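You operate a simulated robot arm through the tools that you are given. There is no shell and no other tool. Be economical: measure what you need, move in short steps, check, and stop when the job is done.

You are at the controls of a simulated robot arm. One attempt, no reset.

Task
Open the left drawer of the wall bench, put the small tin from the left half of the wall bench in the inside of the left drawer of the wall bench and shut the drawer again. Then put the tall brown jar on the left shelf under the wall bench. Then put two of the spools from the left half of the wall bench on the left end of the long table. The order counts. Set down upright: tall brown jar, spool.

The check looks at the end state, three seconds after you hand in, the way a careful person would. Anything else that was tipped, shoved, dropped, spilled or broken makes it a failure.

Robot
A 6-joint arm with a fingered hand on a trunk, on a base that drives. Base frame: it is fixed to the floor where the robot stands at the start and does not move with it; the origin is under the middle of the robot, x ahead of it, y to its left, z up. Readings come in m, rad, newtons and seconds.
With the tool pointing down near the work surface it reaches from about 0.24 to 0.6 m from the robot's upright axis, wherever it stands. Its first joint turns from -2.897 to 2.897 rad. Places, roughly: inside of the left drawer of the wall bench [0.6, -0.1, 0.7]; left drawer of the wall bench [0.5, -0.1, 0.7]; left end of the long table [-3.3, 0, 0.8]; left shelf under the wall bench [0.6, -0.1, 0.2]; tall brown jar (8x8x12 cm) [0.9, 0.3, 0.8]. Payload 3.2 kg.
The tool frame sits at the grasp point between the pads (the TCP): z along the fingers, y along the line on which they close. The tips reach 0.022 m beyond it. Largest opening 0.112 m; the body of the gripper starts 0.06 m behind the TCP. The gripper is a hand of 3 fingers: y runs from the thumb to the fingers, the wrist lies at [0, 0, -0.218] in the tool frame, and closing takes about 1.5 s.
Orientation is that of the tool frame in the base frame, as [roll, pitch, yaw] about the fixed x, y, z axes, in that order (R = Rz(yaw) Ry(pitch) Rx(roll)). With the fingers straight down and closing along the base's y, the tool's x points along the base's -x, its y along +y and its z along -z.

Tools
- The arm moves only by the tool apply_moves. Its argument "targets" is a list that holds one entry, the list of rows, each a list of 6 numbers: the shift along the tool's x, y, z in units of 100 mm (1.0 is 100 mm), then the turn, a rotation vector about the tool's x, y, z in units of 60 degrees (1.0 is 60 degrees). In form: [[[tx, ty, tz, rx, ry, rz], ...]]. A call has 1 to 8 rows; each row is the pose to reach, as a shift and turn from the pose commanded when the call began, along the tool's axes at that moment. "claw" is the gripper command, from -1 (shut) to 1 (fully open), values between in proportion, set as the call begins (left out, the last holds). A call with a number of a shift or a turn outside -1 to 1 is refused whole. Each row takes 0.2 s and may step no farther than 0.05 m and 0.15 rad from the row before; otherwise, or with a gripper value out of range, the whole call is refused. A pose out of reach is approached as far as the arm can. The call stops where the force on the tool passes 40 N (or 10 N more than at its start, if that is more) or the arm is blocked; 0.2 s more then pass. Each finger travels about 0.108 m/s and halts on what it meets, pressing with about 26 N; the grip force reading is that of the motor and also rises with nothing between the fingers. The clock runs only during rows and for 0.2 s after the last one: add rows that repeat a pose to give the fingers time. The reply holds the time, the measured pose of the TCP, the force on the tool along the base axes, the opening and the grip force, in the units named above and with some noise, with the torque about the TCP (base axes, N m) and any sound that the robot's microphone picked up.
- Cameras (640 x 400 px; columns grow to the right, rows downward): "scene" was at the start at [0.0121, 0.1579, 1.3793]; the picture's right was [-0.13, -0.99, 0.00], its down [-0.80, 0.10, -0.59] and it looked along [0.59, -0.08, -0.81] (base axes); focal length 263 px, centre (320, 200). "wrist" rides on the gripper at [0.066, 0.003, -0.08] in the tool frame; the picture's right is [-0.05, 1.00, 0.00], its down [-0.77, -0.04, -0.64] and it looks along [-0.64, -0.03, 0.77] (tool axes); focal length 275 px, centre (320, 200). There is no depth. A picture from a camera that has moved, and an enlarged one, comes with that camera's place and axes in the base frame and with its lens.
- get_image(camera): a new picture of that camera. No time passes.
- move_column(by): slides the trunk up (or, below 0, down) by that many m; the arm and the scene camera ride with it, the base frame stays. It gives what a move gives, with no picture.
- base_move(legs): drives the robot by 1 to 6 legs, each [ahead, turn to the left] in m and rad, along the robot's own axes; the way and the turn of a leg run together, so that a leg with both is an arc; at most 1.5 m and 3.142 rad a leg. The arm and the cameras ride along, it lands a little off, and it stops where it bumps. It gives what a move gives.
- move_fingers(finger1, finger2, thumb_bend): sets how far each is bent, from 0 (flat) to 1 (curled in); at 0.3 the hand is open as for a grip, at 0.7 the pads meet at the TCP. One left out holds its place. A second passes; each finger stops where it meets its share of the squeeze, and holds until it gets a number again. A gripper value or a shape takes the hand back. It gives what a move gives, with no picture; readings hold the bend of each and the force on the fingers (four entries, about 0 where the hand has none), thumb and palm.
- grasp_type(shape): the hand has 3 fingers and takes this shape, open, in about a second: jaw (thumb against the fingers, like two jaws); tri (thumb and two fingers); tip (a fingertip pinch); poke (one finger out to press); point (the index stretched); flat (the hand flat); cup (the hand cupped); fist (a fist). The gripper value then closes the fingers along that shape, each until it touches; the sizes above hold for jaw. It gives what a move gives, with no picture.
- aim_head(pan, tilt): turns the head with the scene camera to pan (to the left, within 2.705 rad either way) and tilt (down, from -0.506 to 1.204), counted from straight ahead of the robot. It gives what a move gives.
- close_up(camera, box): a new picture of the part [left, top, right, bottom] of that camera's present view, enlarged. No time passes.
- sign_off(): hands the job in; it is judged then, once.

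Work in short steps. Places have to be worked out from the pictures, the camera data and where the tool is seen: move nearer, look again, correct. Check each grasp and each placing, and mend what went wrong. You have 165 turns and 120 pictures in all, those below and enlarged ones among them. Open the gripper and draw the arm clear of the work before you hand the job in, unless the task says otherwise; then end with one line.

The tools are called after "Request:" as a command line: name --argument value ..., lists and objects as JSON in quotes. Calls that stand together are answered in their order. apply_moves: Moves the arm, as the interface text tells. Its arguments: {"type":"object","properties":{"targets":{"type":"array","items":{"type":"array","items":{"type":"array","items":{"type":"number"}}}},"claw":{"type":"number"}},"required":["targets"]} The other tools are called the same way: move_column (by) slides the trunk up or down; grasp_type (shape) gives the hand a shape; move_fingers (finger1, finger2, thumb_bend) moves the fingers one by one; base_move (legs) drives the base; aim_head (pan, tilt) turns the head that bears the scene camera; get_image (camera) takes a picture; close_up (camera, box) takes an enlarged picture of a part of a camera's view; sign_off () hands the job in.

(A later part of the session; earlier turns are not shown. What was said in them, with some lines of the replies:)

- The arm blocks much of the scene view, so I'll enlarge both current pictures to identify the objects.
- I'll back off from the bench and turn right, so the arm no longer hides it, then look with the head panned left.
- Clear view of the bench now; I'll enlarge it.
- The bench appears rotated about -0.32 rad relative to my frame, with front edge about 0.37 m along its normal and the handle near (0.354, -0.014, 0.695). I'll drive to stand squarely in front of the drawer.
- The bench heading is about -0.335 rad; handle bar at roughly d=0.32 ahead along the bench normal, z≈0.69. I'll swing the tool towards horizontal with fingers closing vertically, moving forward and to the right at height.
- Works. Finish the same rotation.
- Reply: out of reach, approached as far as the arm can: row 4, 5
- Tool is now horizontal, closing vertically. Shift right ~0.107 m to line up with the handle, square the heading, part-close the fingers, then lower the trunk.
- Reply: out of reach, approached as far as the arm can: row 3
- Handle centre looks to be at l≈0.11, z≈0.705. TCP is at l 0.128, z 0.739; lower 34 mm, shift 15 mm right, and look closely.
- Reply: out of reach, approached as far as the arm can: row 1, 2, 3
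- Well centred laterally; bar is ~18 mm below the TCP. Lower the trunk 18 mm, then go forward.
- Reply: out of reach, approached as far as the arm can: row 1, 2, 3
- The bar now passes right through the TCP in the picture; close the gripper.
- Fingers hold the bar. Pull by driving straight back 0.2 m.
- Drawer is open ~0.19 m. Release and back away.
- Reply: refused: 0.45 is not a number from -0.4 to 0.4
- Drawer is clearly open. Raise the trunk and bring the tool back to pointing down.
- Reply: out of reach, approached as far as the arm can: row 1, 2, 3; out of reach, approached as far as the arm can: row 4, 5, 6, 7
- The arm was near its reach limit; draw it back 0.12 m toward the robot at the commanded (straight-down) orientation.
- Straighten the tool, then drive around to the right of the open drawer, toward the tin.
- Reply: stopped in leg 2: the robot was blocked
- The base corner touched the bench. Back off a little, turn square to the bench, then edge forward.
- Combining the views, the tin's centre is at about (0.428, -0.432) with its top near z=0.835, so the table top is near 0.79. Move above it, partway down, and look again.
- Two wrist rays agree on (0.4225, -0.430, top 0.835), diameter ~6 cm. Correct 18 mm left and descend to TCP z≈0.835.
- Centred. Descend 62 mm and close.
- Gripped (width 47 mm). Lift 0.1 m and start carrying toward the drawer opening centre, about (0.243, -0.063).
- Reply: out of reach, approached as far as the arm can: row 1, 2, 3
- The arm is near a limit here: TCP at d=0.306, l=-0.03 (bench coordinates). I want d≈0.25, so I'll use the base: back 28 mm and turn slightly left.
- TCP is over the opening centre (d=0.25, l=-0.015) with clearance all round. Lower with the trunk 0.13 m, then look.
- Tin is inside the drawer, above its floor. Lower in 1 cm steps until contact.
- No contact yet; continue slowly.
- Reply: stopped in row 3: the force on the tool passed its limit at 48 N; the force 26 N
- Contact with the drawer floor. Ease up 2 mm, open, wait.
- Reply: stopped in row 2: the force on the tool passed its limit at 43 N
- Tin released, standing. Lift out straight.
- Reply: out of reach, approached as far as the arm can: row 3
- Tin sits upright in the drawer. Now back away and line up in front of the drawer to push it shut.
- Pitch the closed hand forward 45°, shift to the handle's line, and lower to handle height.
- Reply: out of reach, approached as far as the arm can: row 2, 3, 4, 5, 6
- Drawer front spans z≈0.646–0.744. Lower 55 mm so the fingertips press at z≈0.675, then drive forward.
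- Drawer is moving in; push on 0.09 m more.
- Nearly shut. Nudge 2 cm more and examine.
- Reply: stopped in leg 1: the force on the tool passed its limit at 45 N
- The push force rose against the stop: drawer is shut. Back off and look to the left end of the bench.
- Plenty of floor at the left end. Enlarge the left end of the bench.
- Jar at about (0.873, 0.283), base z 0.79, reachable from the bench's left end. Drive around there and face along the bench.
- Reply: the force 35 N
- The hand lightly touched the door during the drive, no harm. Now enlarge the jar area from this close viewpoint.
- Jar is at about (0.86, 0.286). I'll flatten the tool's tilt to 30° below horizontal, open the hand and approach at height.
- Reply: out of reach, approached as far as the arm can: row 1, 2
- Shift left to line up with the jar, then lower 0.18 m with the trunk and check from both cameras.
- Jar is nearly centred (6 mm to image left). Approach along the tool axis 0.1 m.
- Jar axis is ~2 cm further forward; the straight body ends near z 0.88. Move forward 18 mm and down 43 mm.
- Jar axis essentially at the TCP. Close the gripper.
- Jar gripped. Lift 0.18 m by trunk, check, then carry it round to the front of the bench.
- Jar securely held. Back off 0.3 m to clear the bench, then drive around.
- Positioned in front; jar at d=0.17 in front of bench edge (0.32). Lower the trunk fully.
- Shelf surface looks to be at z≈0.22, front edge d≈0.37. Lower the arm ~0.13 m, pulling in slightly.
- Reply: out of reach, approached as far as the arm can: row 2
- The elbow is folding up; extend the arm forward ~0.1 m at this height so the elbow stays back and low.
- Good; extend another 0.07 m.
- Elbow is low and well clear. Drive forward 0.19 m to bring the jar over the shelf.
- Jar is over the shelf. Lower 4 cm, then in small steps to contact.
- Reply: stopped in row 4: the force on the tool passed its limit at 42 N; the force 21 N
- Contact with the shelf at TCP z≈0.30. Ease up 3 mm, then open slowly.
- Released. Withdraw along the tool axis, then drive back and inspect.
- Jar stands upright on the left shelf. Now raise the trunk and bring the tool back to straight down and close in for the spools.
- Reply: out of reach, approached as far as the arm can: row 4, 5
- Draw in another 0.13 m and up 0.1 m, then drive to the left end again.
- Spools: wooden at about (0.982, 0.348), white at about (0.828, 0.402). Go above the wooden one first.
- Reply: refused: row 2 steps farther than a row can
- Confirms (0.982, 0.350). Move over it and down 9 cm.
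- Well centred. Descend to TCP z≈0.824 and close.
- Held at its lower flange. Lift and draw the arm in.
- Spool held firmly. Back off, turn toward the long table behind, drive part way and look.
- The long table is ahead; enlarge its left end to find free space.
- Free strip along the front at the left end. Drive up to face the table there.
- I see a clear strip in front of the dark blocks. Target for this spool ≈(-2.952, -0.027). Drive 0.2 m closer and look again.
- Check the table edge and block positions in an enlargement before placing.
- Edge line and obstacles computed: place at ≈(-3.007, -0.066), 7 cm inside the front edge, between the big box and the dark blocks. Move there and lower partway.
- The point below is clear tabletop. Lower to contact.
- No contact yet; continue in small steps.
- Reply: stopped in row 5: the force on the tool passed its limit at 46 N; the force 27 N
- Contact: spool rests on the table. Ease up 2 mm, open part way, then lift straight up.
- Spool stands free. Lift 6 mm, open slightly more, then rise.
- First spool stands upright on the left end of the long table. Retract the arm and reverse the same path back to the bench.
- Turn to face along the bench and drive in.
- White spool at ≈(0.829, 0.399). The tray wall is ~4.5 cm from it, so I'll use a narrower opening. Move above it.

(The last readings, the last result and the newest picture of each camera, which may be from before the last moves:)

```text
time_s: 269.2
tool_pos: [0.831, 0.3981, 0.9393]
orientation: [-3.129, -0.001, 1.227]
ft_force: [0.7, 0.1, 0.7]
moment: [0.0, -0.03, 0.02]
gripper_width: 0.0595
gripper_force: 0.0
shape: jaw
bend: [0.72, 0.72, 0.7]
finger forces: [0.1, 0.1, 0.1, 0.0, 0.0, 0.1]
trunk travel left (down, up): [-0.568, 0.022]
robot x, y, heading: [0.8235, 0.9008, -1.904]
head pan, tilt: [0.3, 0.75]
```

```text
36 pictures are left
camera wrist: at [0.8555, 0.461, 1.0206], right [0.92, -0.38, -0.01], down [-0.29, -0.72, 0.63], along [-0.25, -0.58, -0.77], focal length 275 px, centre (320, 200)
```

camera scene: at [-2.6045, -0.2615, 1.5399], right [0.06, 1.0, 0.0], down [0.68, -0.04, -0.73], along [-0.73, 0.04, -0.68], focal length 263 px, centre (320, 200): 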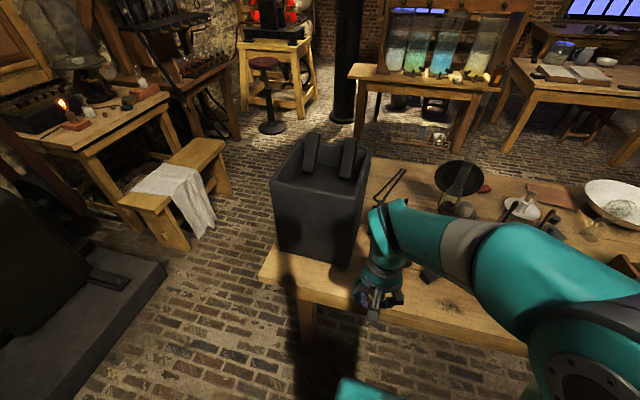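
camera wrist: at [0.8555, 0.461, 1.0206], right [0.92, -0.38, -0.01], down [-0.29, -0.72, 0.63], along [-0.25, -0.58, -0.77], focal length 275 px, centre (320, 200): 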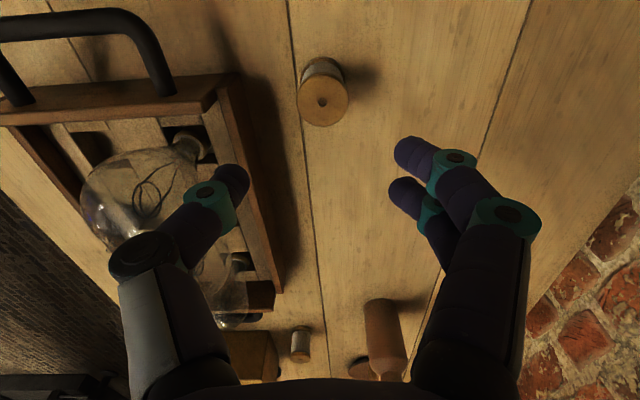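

The thumb would come close to a bulb, so rotate the hand 90° (thumb toward me, fingers away) to keep clear of the tray.

Request:
apply_moves --targets '[[[0, 0, 0, 0, 0, 0.125], [0, 0, 0, 0, 0, 0.25], [0, 0, 0, 0, 0, 0.375], [0, 0, 0, 0, 0, 0.5], [0, 0, 0, 0, 0, 0.625], [0, 0, 0, 0, 0, 0.75]]]'

Request:
apply_moves --targets '[[[0, 0, 0, 0, 0, 0.125], [0, 0, 0, 0, 0, 0.25], [0, 0, 0, 0, 0, 0.375], [0, 0, 0, 0, 0, 0.5], [0, 0, 0, 0, 0, 0.625], [0, 0, 0, 0, 0, 0.75]]]' --claw 0.2

Request:
get_image --camera "wrist"

```text
time_s: 270.6
tool_pos: [0.8306, 0.3998, 0.9403]
orientation: [-3.131, 0.007, 0.44]
ft_force: [0.0, 0.5, -0.1]
moment: [0.02, 0.02, 0.01]
gripper_width: 0.0597
gripper_force: 0.1
shape: jaw
bend: [0.72, 0.72, 0.7]
finger forces: [0.0, 0.0, 0.1, 0.0, 0.0, 0.0]
trunk travel left (down, up): [-0.568, 0.022]
robot x, y, heading: [0.8231, 0.8988, -1.903]
head pan, tilt: [0.3, 0.75]
```

```text
time_s: 272.0
tool_pos: [0.8281, 0.4001, 0.9398]
orientation: [-3.137, 0.011, -0.345]
ft_force: [0.5, 0.8, -0.3]
moment: [0.02, 0.0, -0.01]
gripper_width: 0.0665
gripper_force: 0.1
shape: jaw
bend: [0.71, 0.71, 0.71]
finger forces: [0.1, 0.1, 0.0, 0.1, 0.0, 0.0]
trunk travel left (down, up): [-0.568, 0.022]
robot x, y, heading: [0.823, 0.9013, -1.908]
head pan, tilt: [0.3, 0.75]
```

```text
35 pictures are left
camera wrist: at [0.8914, 0.3752, 1.0203], right [-0.38, -0.92, 0.0], down [-0.71, 0.29, 0.65], along [-0.6, 0.25, -0.76], focal length 275 px, centre (320, 200)
```

wrist: 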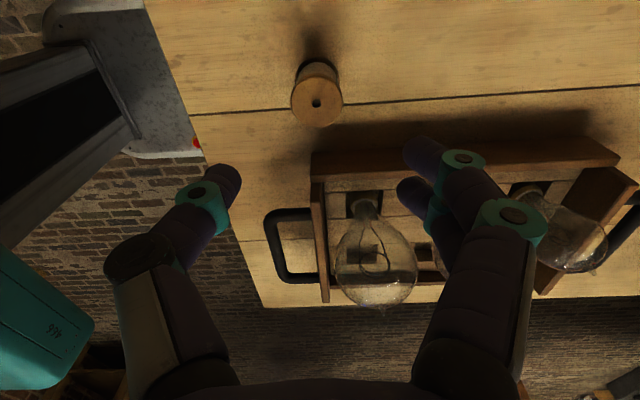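

Clear of the tray now, and centred over the spool. Descend and close.

Request:
apply_moves --targets '[[[0, -0.02, 0.3, 0, 0, 0], [0, -0.02, 0.6, 0, 0, 0], [0, -0.02, 0.8, 0, 0, 0]]]'

Request:
get_image --camera "wrist"

```text
time_s: 272.8
tool_pos: [0.83, 0.4023, 0.8603]
orientation: [-3.139, 0.013, -0.344]
ft_force: [0.1, 0.4, -1.2]
moment: [-0.01, 0.0, 0.01]
gripper_width: 0.0671
gripper_force: 0.1
shape: jaw
bend: [0.71, 0.71, 0.71]
finger forces: [0.1, 0.0, 0.0, 0.0, 0.1, 0.1]
trunk travel left (down, up): [-0.568, 0.022]
robot x, y, heading: [0.8264, 0.9, -1.906]
head pan, tilt: [0.3, 0.75]
```

```text
34 pictures are left
camera wrist: at [0.8914, 0.3778, 0.9398], right [-0.38, -0.92, 0.0], down [-0.71, 0.29, 0.64], along [-0.6, 0.25, -0.76], focal length 275 px, centre (320, 200)
```

wrist: 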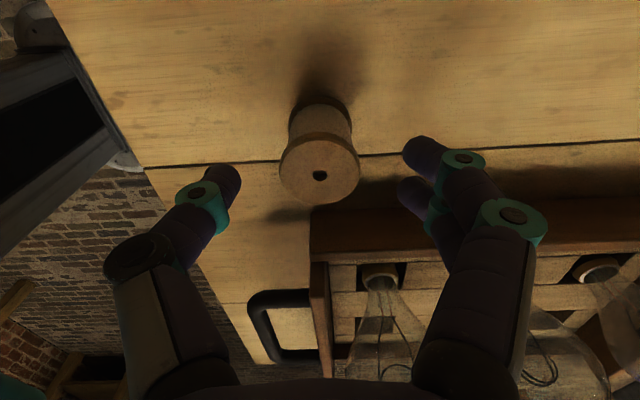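

Almost there: shift 4 mm and descend the last 35 mm, then close.

Request:
apply_moves --targets '[[[-0.04, 0, 0.15, 0, 0, 0], [-0.04, 0, 0.35, 0, 0, 0]]]'

Request:
apply_moves --targets '[[[0, 0, 0, 0, 0, 0], [0, 0, 0, 0, 0, 0], [0, 0, 0, 0, 0, 0], [0, 0, 0, 0, 0, 0], [0, 0, 0, 0, 0, 0]]]' --claw -1

Request:
get_image --camera "wrist"

```text
time_s: 273.4
tool_pos: [0.8263, 0.4037, 0.8244]
orientation: [-3.139, 0.012, -0.345]
ft_force: [-0.4, -0.4, 0.8]
moment: [0.02, 0.03, 0.01]
gripper_width: 0.0669
gripper_force: 0.0
shape: jaw
bend: [0.71, 0.71, 0.71]
finger forces: [0.0, 0.1, 0.0, 0.0, 0.2, 0.0]
trunk travel left (down, up): [-0.568, 0.022]
robot x, y, heading: [0.8235, 0.9006, -1.905]
head pan, tilt: [0.3, 0.75]
```

```text
time_s: 274.6
tool_pos: [0.8251, 0.4034, 0.8251]
orientation: [-3.138, 0.013, -0.344]
ft_force: [0.4, 0.2, -0.2]
moment: [0.05, -0.01, 0.03]
gripper_width: 0.0223
gripper_force: 26.1
shape: jaw
bend: [0.73, 0.72, 0.7]
finger forces: [12.3, 9.1, 0.0, 0.0, 20.6, 0.1]
trunk travel left (down, up): [-0.568, 0.022]
robot x, y, heading: [0.826, 0.9011, -1.905]
head pan, tilt: [0.3, 0.75]
```

```text
33 pictures are left
camera wrist: at [0.8872, 0.379, 0.9051], right [-0.38, -0.92, 0.0], down [-0.71, 0.29, 0.65], along [-0.6, 0.25, -0.76], focal length 275 px, centre (320, 200)
```

wrist: 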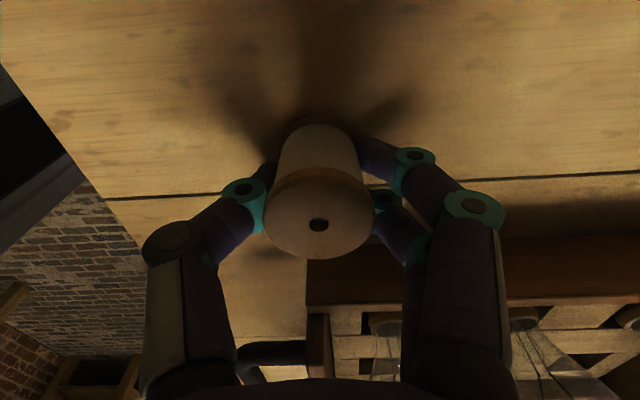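

Gripped. Lift, rotate the hand back and retract.

Request:
apply_moves --targets '[[[0, 0, -0.2, 0, 0, 0], [0, 0, -0.5, 0, 0, 0], [0, 0, -1.0, 0, 0, 0], [0, 0, -1.0, 0, 0, -0.14], [0, 0, -1.0, 0, 0, -0.28], [0, 0, -1.0, 0, 0, -0.42], [0, 0, -1.0, 0, 0, -0.56], [0, 0, -1.0, 0, 0, -0.7]]]'

Request:
apply_moves --targets '[[[0, 0, -0.2, 0, 0, -0.13], [0, 0, -0.4, 0, 0, -0.26], [0, 0, -0.6, 0, 0, -0.4], [0, 0, -0.8, 0, 0, -0.53], [0, 0, -0.8, 0, 0, -0.66], [0, 0, -0.8, 0, 0, -0.8]]]'

Request:
apply_moves --targets '[[[0.3, 0, 0, 0, 0, 0], [0.6, 0, 0, 0, 0, 0], [1.0, 0, 0, 0, 0, 0]]]'

Request:
get_image --camera "wrist"

```text
time_s: 276.4
tool_pos: [0.8265, 0.4029, 0.9252]
orientation: [-3.131, 0.008, 0.393]
ft_force: [-0.2, 0.7, -0.4]
moment: [0.01, -0.03, -0.01]
gripper_width: 0.0215
gripper_force: 25.6
shape: jaw
bend: [0.73, 0.72, 0.7]
finger forces: [12.3, 8.7, 0.1, 0.0, 20.6, 0.1]
trunk travel left (down, up): [-0.568, 0.022]
robot x, y, heading: [0.8241, 0.8996, -1.908]
head pan, tilt: [0.3, 0.75]
```

```text
time_s: 277.8
tool_pos: [0.8277, 0.4025, 1.0061]
orientation: [-3.128, -0.003, 1.23]
ft_force: [0.0, -0.1, -0.5]
moment: [0.0, 0.01, -0.02]
gripper_width: 0.0213
gripper_force: 26.3
shape: jaw
bend: [0.73, 0.72, 0.7]
finger forces: [12.7, 9.1, 0.1, 0.0, 19.9, 0.1]
trunk travel left (down, up): [-0.568, 0.022]
robot x, y, heading: [0.8248, 0.9003, -1.908]
head pan, tilt: [0.3, 0.75]
```

```text
time_s: 278.6
tool_pos: [0.8625, 0.4981, 1.0063]
orientation: [-3.129, -0.003, 1.227]
ft_force: [-0.2, 0.7, -0.7]
moment: [0.02, 0.01, 0.01]
gripper_width: 0.0209
gripper_force: 26.0
shape: jaw
bend: [0.73, 0.72, 0.7]
finger forces: [12.9, 9.4, 0.0, 0.1, 19.8, 0.0]
trunk travel left (down, up): [-0.568, 0.022]
robot x, y, heading: [0.8195, 0.8985, -1.905]
head pan, tilt: [0.3, 0.75]
```

```text
32 pictures are left
camera wrist: at [0.8872, 0.5589, 1.0872], right [0.92, -0.38, -0.01], down [-0.29, -0.72, 0.63], along [-0.25, -0.58, -0.77], focal length 275 px, centre (320, 200)
```

wrist: 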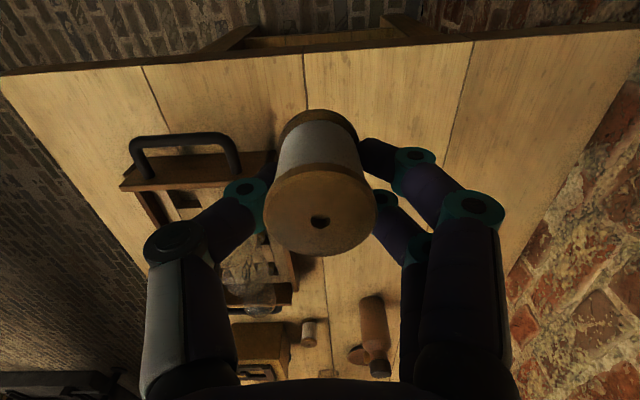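

Spool held. Drive back to the long table.

Request:
base_move --legs '[[-0.27, 0], [0, -0.851], [1.5, 0], [1.5, 0], [0.4, 0], [0, -0.745]]'

Request:
get_image --camera "scene"

Request:
get_image --camera "wrist"

```text
time_s: 300.8
tool_pos: [-2.628, -0.1959, 1.0065]
orientation: [-3.131, -0.003, -0.343]
ft_force: [0.3, -0.5, -0.3]
moment: [0.02, 0.0, -0.01]
gripper_width: 0.021
gripper_force: 25.9
shape: jaw
bend: [0.73, 0.72, 0.7]
finger forces: [13.3, 10.8, 0.1, 0.0, 19.1, 0.0]
trunk travel left (down, up): [-0.568, 0.022]
robot x, y, heading: [-2.2247, -0.1571, 2.812]
head pan, tilt: [0.3, 0.75]
```

```text
31 pictures are left
camera scene: at [-2.3049, -0.3303, 1.5399], right [0.03, 1.0, 0.0], down [0.68, -0.02, -0.73], along [-0.73, 0.02, -0.68], focal length 263 px, centre (320, 200)
```

scene: 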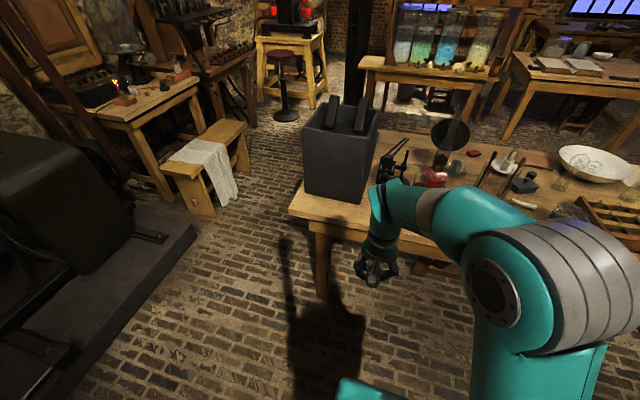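

```text
30 pictures are left
camera wrist: at [-2.568, -0.221, 1.0871], right [-0.38, -0.93, -0.01], down [-0.72, 0.29, 0.63], along [-0.58, 0.25, -0.77], focal length 275 px, centre (320, 200)
```

wrist: 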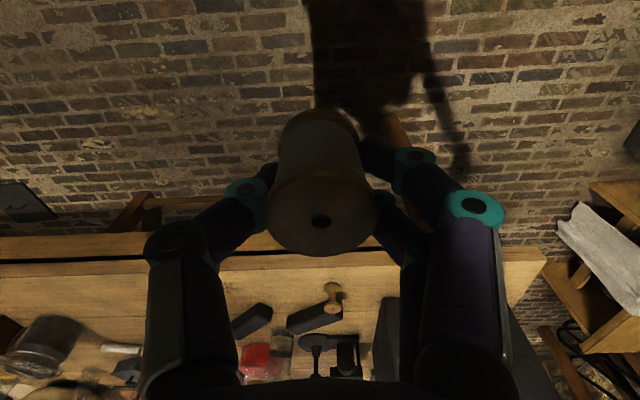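

First spool is still standing. Drive forward 0.28 m, shift the hand right toward the second spot (-2.969, 0.05).

Request:
base_move --legs '[[0.28, 0]]'

Request:
apply_moves --targets '[[[0, -0.35, 0, 0, 0, 0], [0, -0.7, 0, 0, 0, 0], [0, -1.0, 0, 0, 0, 0]]]'

Request:
get_image --camera "wrist"

```text
time_s: 302.8
tool_pos: [-2.8941, -0.1016, 1.0062]
orientation: [-3.13, -0.004, -0.344]
ft_force: [0.1, -0.6, -0.6]
moment: [-0.02, 0.01, 0.0]
gripper_width: 0.0209
gripper_force: 25.9
shape: jaw
bend: [0.73, 0.72, 0.7]
finger forces: [13.3, 10.8, 0.1, 0.0, 19.1, 0.1]
trunk travel left (down, up): [-0.568, 0.022]
robot x, y, heading: [-2.4945, -0.0585, 2.802]
head pan, tilt: [0.3, 0.75]
```

```text
time_s: 303.6
tool_pos: [-2.8606, -0.0077, 1.0066]
orientation: [-3.128, -0.004, -0.343]
ft_force: [-0.4, -0.3, 0.0]
moment: [0.01, -0.03, 0.03]
gripper_width: 0.0207
gripper_force: 26.4
shape: jaw
bend: [0.73, 0.72, 0.7]
finger forces: [13.2, 10.3, 0.0, 0.0, 19.2, 0.1]
trunk travel left (down, up): [-0.568, 0.022]
robot x, y, heading: [-2.4909, -0.0646, 2.807]
head pan, tilt: [0.3, 0.75]
```

```text
29 pictures are left
camera wrist: at [-2.7999, -0.0334, 1.0886], right [-0.38, -0.92, -0.01], down [-0.72, 0.29, 0.63], along [-0.58, 0.25, -0.77], focal length 275 px, centre (320, 200)
```

wrist: 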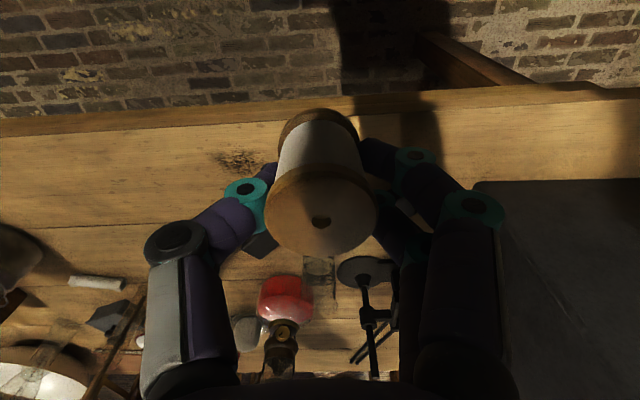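

Move forward 0.13 m over the spot and lower partway.

Request:
apply_moves --targets '[[[-0.45, -0.1, 0, 0, 0, 0], [-0.9, -0.18, 0, 0, 0, 0], [-0.9, -0.18, 0.3, 0, 0, 0]]]'

Request:
apply_moves --targets '[[[-0.38, 0, 0.2, 0, 0, 0], [-0.38, 0, 0.6, 0, 0, 0], [-0.38, 0, 0.9, 0, 0, 0]]]'

Request:
get_image --camera "wrist"

Request:
close_up --camera "scene" --box '[250, 120, 490, 270]'

```text
time_s: 304.4
tool_pos: [-2.9393, 0.0391, 0.9764]
orientation: [-3.13, -0.003, -0.343]
ft_force: [0.6, 0.8, -0.7]
moment: [0.0, -0.01, -0.01]
gripper_width: 0.0205
gripper_force: 26.0
shape: jaw
bend: [0.73, 0.73, 0.7]
finger forces: [13.6, 10.6, 0.1, 0.1, 19.0, 0.0]
trunk travel left (down, up): [-0.568, 0.022]
robot x, y, heading: [-2.4892, -0.0661, 2.81]
head pan, tilt: [0.3, 0.75]
```

```text
time_s: 305.2
tool_pos: [-2.9736, 0.0513, 0.888]
orientation: [-3.13, -0.002, -0.343]
ft_force: [-0.4, 0.3, 0.5]
moment: [0.02, -0.02, -0.04]
gripper_width: 0.0206
gripper_force: 25.5
shape: jaw
bend: [0.73, 0.73, 0.7]
finger forces: [14.0, 10.4, 0.0, 0.0, 19.0, 0.1]
trunk travel left (down, up): [-0.568, 0.022]
robot x, y, heading: [-2.489, -0.0656, 2.809]
head pan, tilt: [0.3, 0.75]
```

```text
28 pictures are left
camera wrist: at [-2.9141, 0.0266, 0.9688], right [-0.38, -0.92, -0.01], down [-0.72, 0.29, 0.63], along [-0.58, 0.25, -0.77], focal length 275 px, centre (320, 200)
```

wrist: 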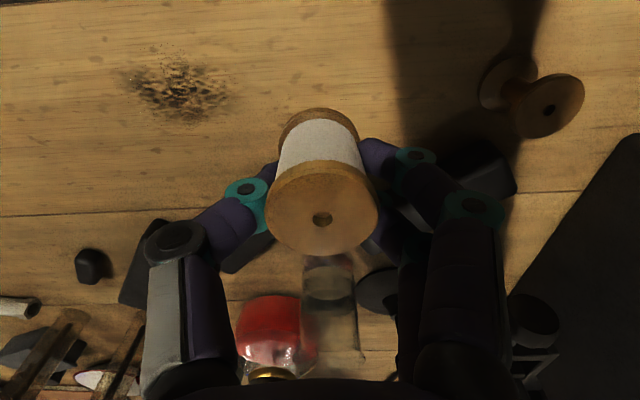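

```text
2.67 times, centred on (370, 195) of scene
camera zoom: at [-2.5711, -0.2381, 1.5399], right [0.03, 1.0, 0.0], down [0.68, -0.02, -0.73], along [-0.73, 0.03, -0.68], focal length 702 px, centre (187, 213)
```

zoom: 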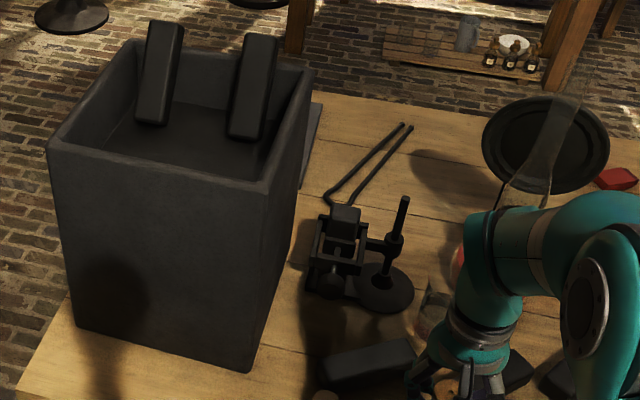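

Clear tabletop below. Lower to contact.

Request:
apply_moves --targets '[[[0, 0, 0.25, 0, 0, 0], [0, 0, 0.5, 0, 0, 0], [0, 0, 0.68, 0, 0, 0]]]'

Request:
apply_moves --targets '[[[0, 0, 0.05, 0, 0, 0], [0, 0, 0.1, 0, 0, 0], [0, 0, 0.15, 0, 0, 0], [0, 0, 0.2, 0, 0, 0], [0, 0, 0.25, 0, 0, 0], [0, 0, 0.3, 0, 0, 0]]]'

Request:
get_image --camera "wrist"

```text
time_s: 306.0
tool_pos: [-2.9737, 0.0527, 0.8183]
orientation: [-3.13, -0.004, -0.343]
ft_force: [-0.6, 0.5, 0.1]
moment: [0.0, 0.0, -0.01]
gripper_width: 0.0204
gripper_force: 26.6
shape: jaw
bend: [0.73, 0.73, 0.71]
finger forces: [14.2, 10.2, 0.0, 0.1, 19.0, 0.0]
trunk travel left (down, up): [-0.568, 0.022]
robot x, y, heading: [-2.4922, -0.069, 2.807]
head pan, tilt: [0.3, 0.75]
```

```text
time_s: 307.2
tool_pos: [-2.9738, 0.0532, 0.8012]
orientation: [-3.13, 0.008, -0.345]
ft_force: [6.8, -1.3, 26.3]
moment: [-0.12, -0.24, 0.03]
gripper_width: 0.0232
gripper_force: 26.1
shape: jaw
bend: [0.76, 0.74, 0.72]
finger forces: [24.6, 11.0, 0.1, 0.0, 28.1, 0.0]
trunk travel left (down, up): [-0.568, 0.022]
robot x, y, heading: [-2.4894, -0.0669, 2.804]
head pan, tilt: [0.3, 0.75]
stopped in row 5: the force on the tool passed its limit at 46 N (the readings are from after the stop); the commanded pose is now the measured one
```

```text
26 pictures are left
camera wrist: at [-2.9131, 0.0281, 0.8814], right [-0.38, -0.92, -0.01], down [-0.71, 0.29, 0.64], along [-0.59, 0.25, -0.77], focal length 275 px, centre (320, 200)
```

wrist: 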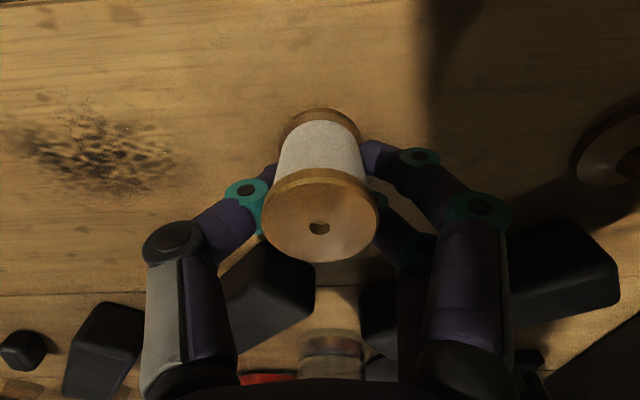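

Contact. Ease up 2 mm and open.

Request:
apply_moves --targets '[[[0, 0, -0.02, 0, 0.01, 0], [0, 0, -0.02, 0, 0.01, 0]]]'

Request:
apply_moves --targets '[[[0, 0, 0, 0, 0, 0], [0, 0, 0, 0, 0, 0], [0, 0, 0, 0, 0, 0], [0, 0, 0, 0, 0, 0]]]' --claw 0.1

Request:
get_image --camera "wrist"

```text
time_s: 307.8
tool_pos: [-2.9753, 0.0533, 0.8002]
orientation: [-3.131, -0.006, -0.346]
ft_force: [4.4, -0.5, 17.5]
moment: [-0.13, -0.03, 0.04]
gripper_width: 0.023
gripper_force: 26.3
shape: jaw
bend: [0.76, 0.74, 0.71]
finger forces: [20.7, 11.6, 0.0, 0.1, 23.4, 0.1]
trunk travel left (down, up): [-0.568, 0.022]
robot x, y, heading: [-2.4955, -0.0649, 2.807]
head pan, tilt: [0.3, 0.75]
```

```text
time_s: 308.8
tool_pos: [-2.975, 0.0549, 0.8015]
orientation: [-3.13, -0.004, -0.346]
ft_force: [-0.5, 6.1, 21.6]
moment: [-0.24, 0.17, -0.05]
gripper_width: 0.0526
gripper_force: 0.0
shape: jaw
bend: [0.76, 0.76, 0.7]
finger forces: [9.1, 9.6, 0.1, 0.0, 2.8, 0.0]
trunk travel left (down, up): [-0.568, 0.022]
robot x, y, heading: [-2.4926, -0.0661, 2.808]
head pan, tilt: [0.3, 0.75]
```

```text
25 pictures are left
camera wrist: at [-2.9149, 0.0296, 0.8826], right [-0.38, -0.92, -0.01], down [-0.72, 0.29, 0.63], along [-0.58, 0.25, -0.77], focal length 275 px, centre (320, 200)
```

wrist: 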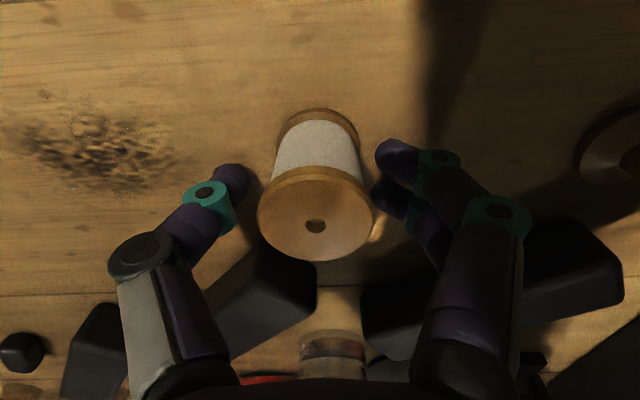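

Released and standing; rise slowly while opening slightly more.

Request:
apply_moves --targets '[[[0, 0, -0.05, 0, 0, 0], [0, 0, -0.05, 0, 0, 0], [0, 0, -0.1, 0, 0, 0], [0, 0, -0.3, 0, 0, 0], [0, 0, -0.6, 0, 0, 0], [0, 0, -1.0, 0, 0, 0]]]' --claw 0.3

Request:
get_image --camera "wrist"

```text
time_s: 310.2
tool_pos: [-2.9762, 0.0543, 0.9002]
orientation: [-3.13, -0.006, -0.345]
ft_force: [-0.8, -0.3, -0.9]
moment: [-0.01, -0.01, 0.0]
gripper_width: 0.0723
gripper_force: 0.0
shape: jaw
bend: [0.7, 0.7, 0.67]
finger forces: [0.1, 0.0, 0.0, 0.2, 0.0, 0.0]
trunk travel left (down, up): [-0.568, 0.022]
robot x, y, heading: [-2.4866, -0.0651, 2.809]
head pan, tilt: [0.3, 0.75]
```

```text
24 pictures are left
camera wrist: at [-2.9165, 0.0289, 0.9825], right [-0.38, -0.92, -0.01], down [-0.72, 0.29, 0.63], along [-0.58, 0.25, -0.78], focal length 275 px, centre (320, 200)
```

wrist: 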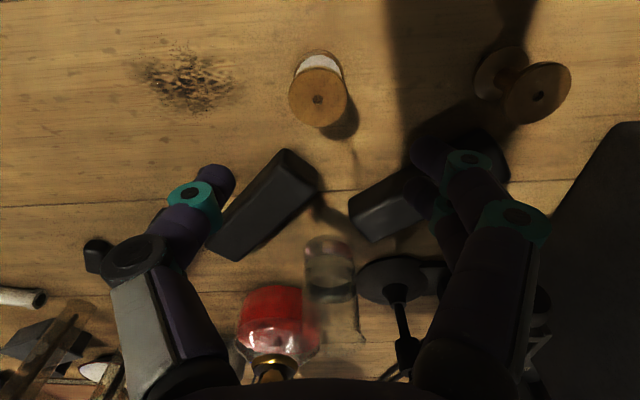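

Both spools stand upright. Retract, back off, open the gripper and inspect.

Request:
apply_moves --targets '[[[0.1, 0, -0.4, 0, 0, 0], [0.5, 0, -0.8, 0, 0, 0], [0.9, 0, -1.0, 0, 0, 0]]]'

Request:
base_move --legs '[[-0.4, 0]]'

Request:
apply_moves --targets '[[[0, 0, 0, 0, 0, 0], [0, 0, 0, 0, 0, 0], [0, 0, 0, 0, 0, 0]]]' --claw 1

Request:
close_up --camera "wrist" --box '[160, 150, 480, 350]'

Request:
get_image --camera "scene"

```text
refused: row 2 steps farther than a row can; nothing moved
```

```text
time_s: 312.7
tool_pos: [-2.5949, -0.0779, 0.9008]
orientation: [-3.131, -0.007, -0.345]
ft_force: [-0.2, 0.2, -0.7]
moment: [-0.03, -0.02, -0.04]
gripper_width: 0.0724
gripper_force: 0.0
shape: jaw
bend: [0.7, 0.7, 0.67]
finger forces: [0.0, 0.1, 0.0, 0.0, 0.0, 0.0]
trunk travel left (down, up): [-0.568, 0.022]
robot x, y, heading: [-2.1091, -0.1985, 2.806]
head pan, tilt: [0.3, 0.75]
```

```text
time_s: 313.5
tool_pos: [-2.5952, -0.0772, 0.9]
orientation: [-3.132, -0.006, -0.346]
ft_force: [-0.8, 0.7, -0.2]
moment: [0.02, -0.01, 0.03]
gripper_width: 0.1123
gripper_force: 0.0
shape: jaw
bend: [0.3, 0.3, 0.3]
finger forces: [0.0, 0.0, 0.0, 0.1, 0.0, 0.0]
trunk travel left (down, up): [-0.568, 0.022]
robot x, y, heading: [-2.1092, -0.1975, 2.807]
head pan, tilt: [0.3, 0.75]
```

```text
2.00 times, centred on (320, 250) of wrist
camera zoom: at [-2.5351, -0.1032, 0.982], right [-0.38, -0.92, -0.01], down [-0.72, 0.29, 0.63], along [-0.58, 0.25, -0.78], focal length 551 px, centre (320, 100)
```

zoom: 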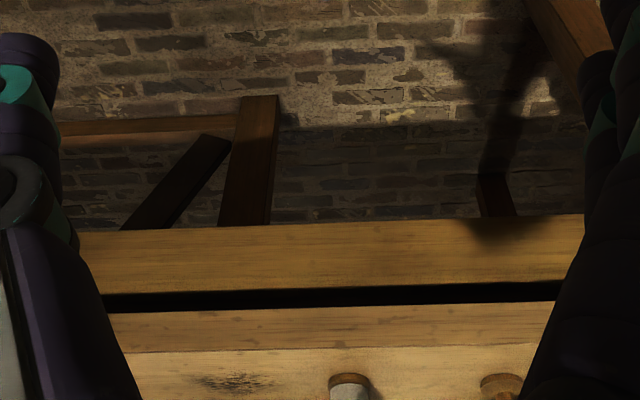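

```text
22 pictures are left
camera scene: at [-2.1896, -0.3709, 1.5399], right [0.04, 1.0, 0.0], down [0.68, -0.02, -0.73], along [-0.73, 0.03, -0.68], focal length 263 px, centre (320, 200)
```

scene: 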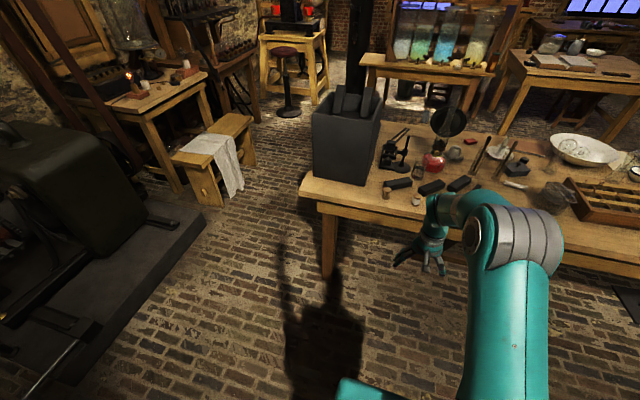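

Both spools stand at the left end. Look back at the bench for a final check.

Request:
aim_head --pan -2.6 --tilt 0.25

Request:
close_up --camera "scene" --box '[200, 100, 440, 250]'

```text
time_s: 316.0
tool_pos: [-2.5952, -0.0778, 0.9]
orientation: [-3.131, -0.006, -0.346]
ft_force: [0.3, 0.7, -0.4]
moment: [0.02, 0.02, -0.05]
gripper_width: 0.1118
gripper_force: 0.0
shape: jaw
bend: [0.3, 0.3, 0.3]
finger forces: [0.0, 0.1, 0.0, 0.1, 0.1, 0.0]
trunk travel left (down, up): [-0.568, 0.022]
robot x, y, heading: [-2.1125, -0.1992, 2.807]
head pan, tilt: [-2.601, 0.25]
```

```text
2.67 times, centred on (320, 175) of scene
camera zoom: at [-2.0154, -0.3548, 1.585], right [0.2, -0.98, 0.0], down [-0.24, -0.05, -0.97], along [0.95, 0.2, -0.25], focal length 702 px, centre (320, 267)
```

zoom: 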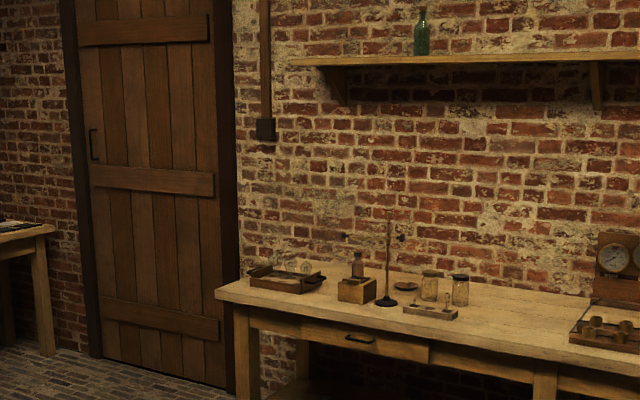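

Drawer shut and the other things on the bench look undisturbed. The arm is clear and the gripper is open, so I'm handing in.

Request:
sign_off

```text
The job is handed in.
```

I handed the job in with all three parts done, in order: the small tin is in the shut left drawer, the tall brown jar stands upright on the left shelf, and two spools stand upright on the left end of the long table.
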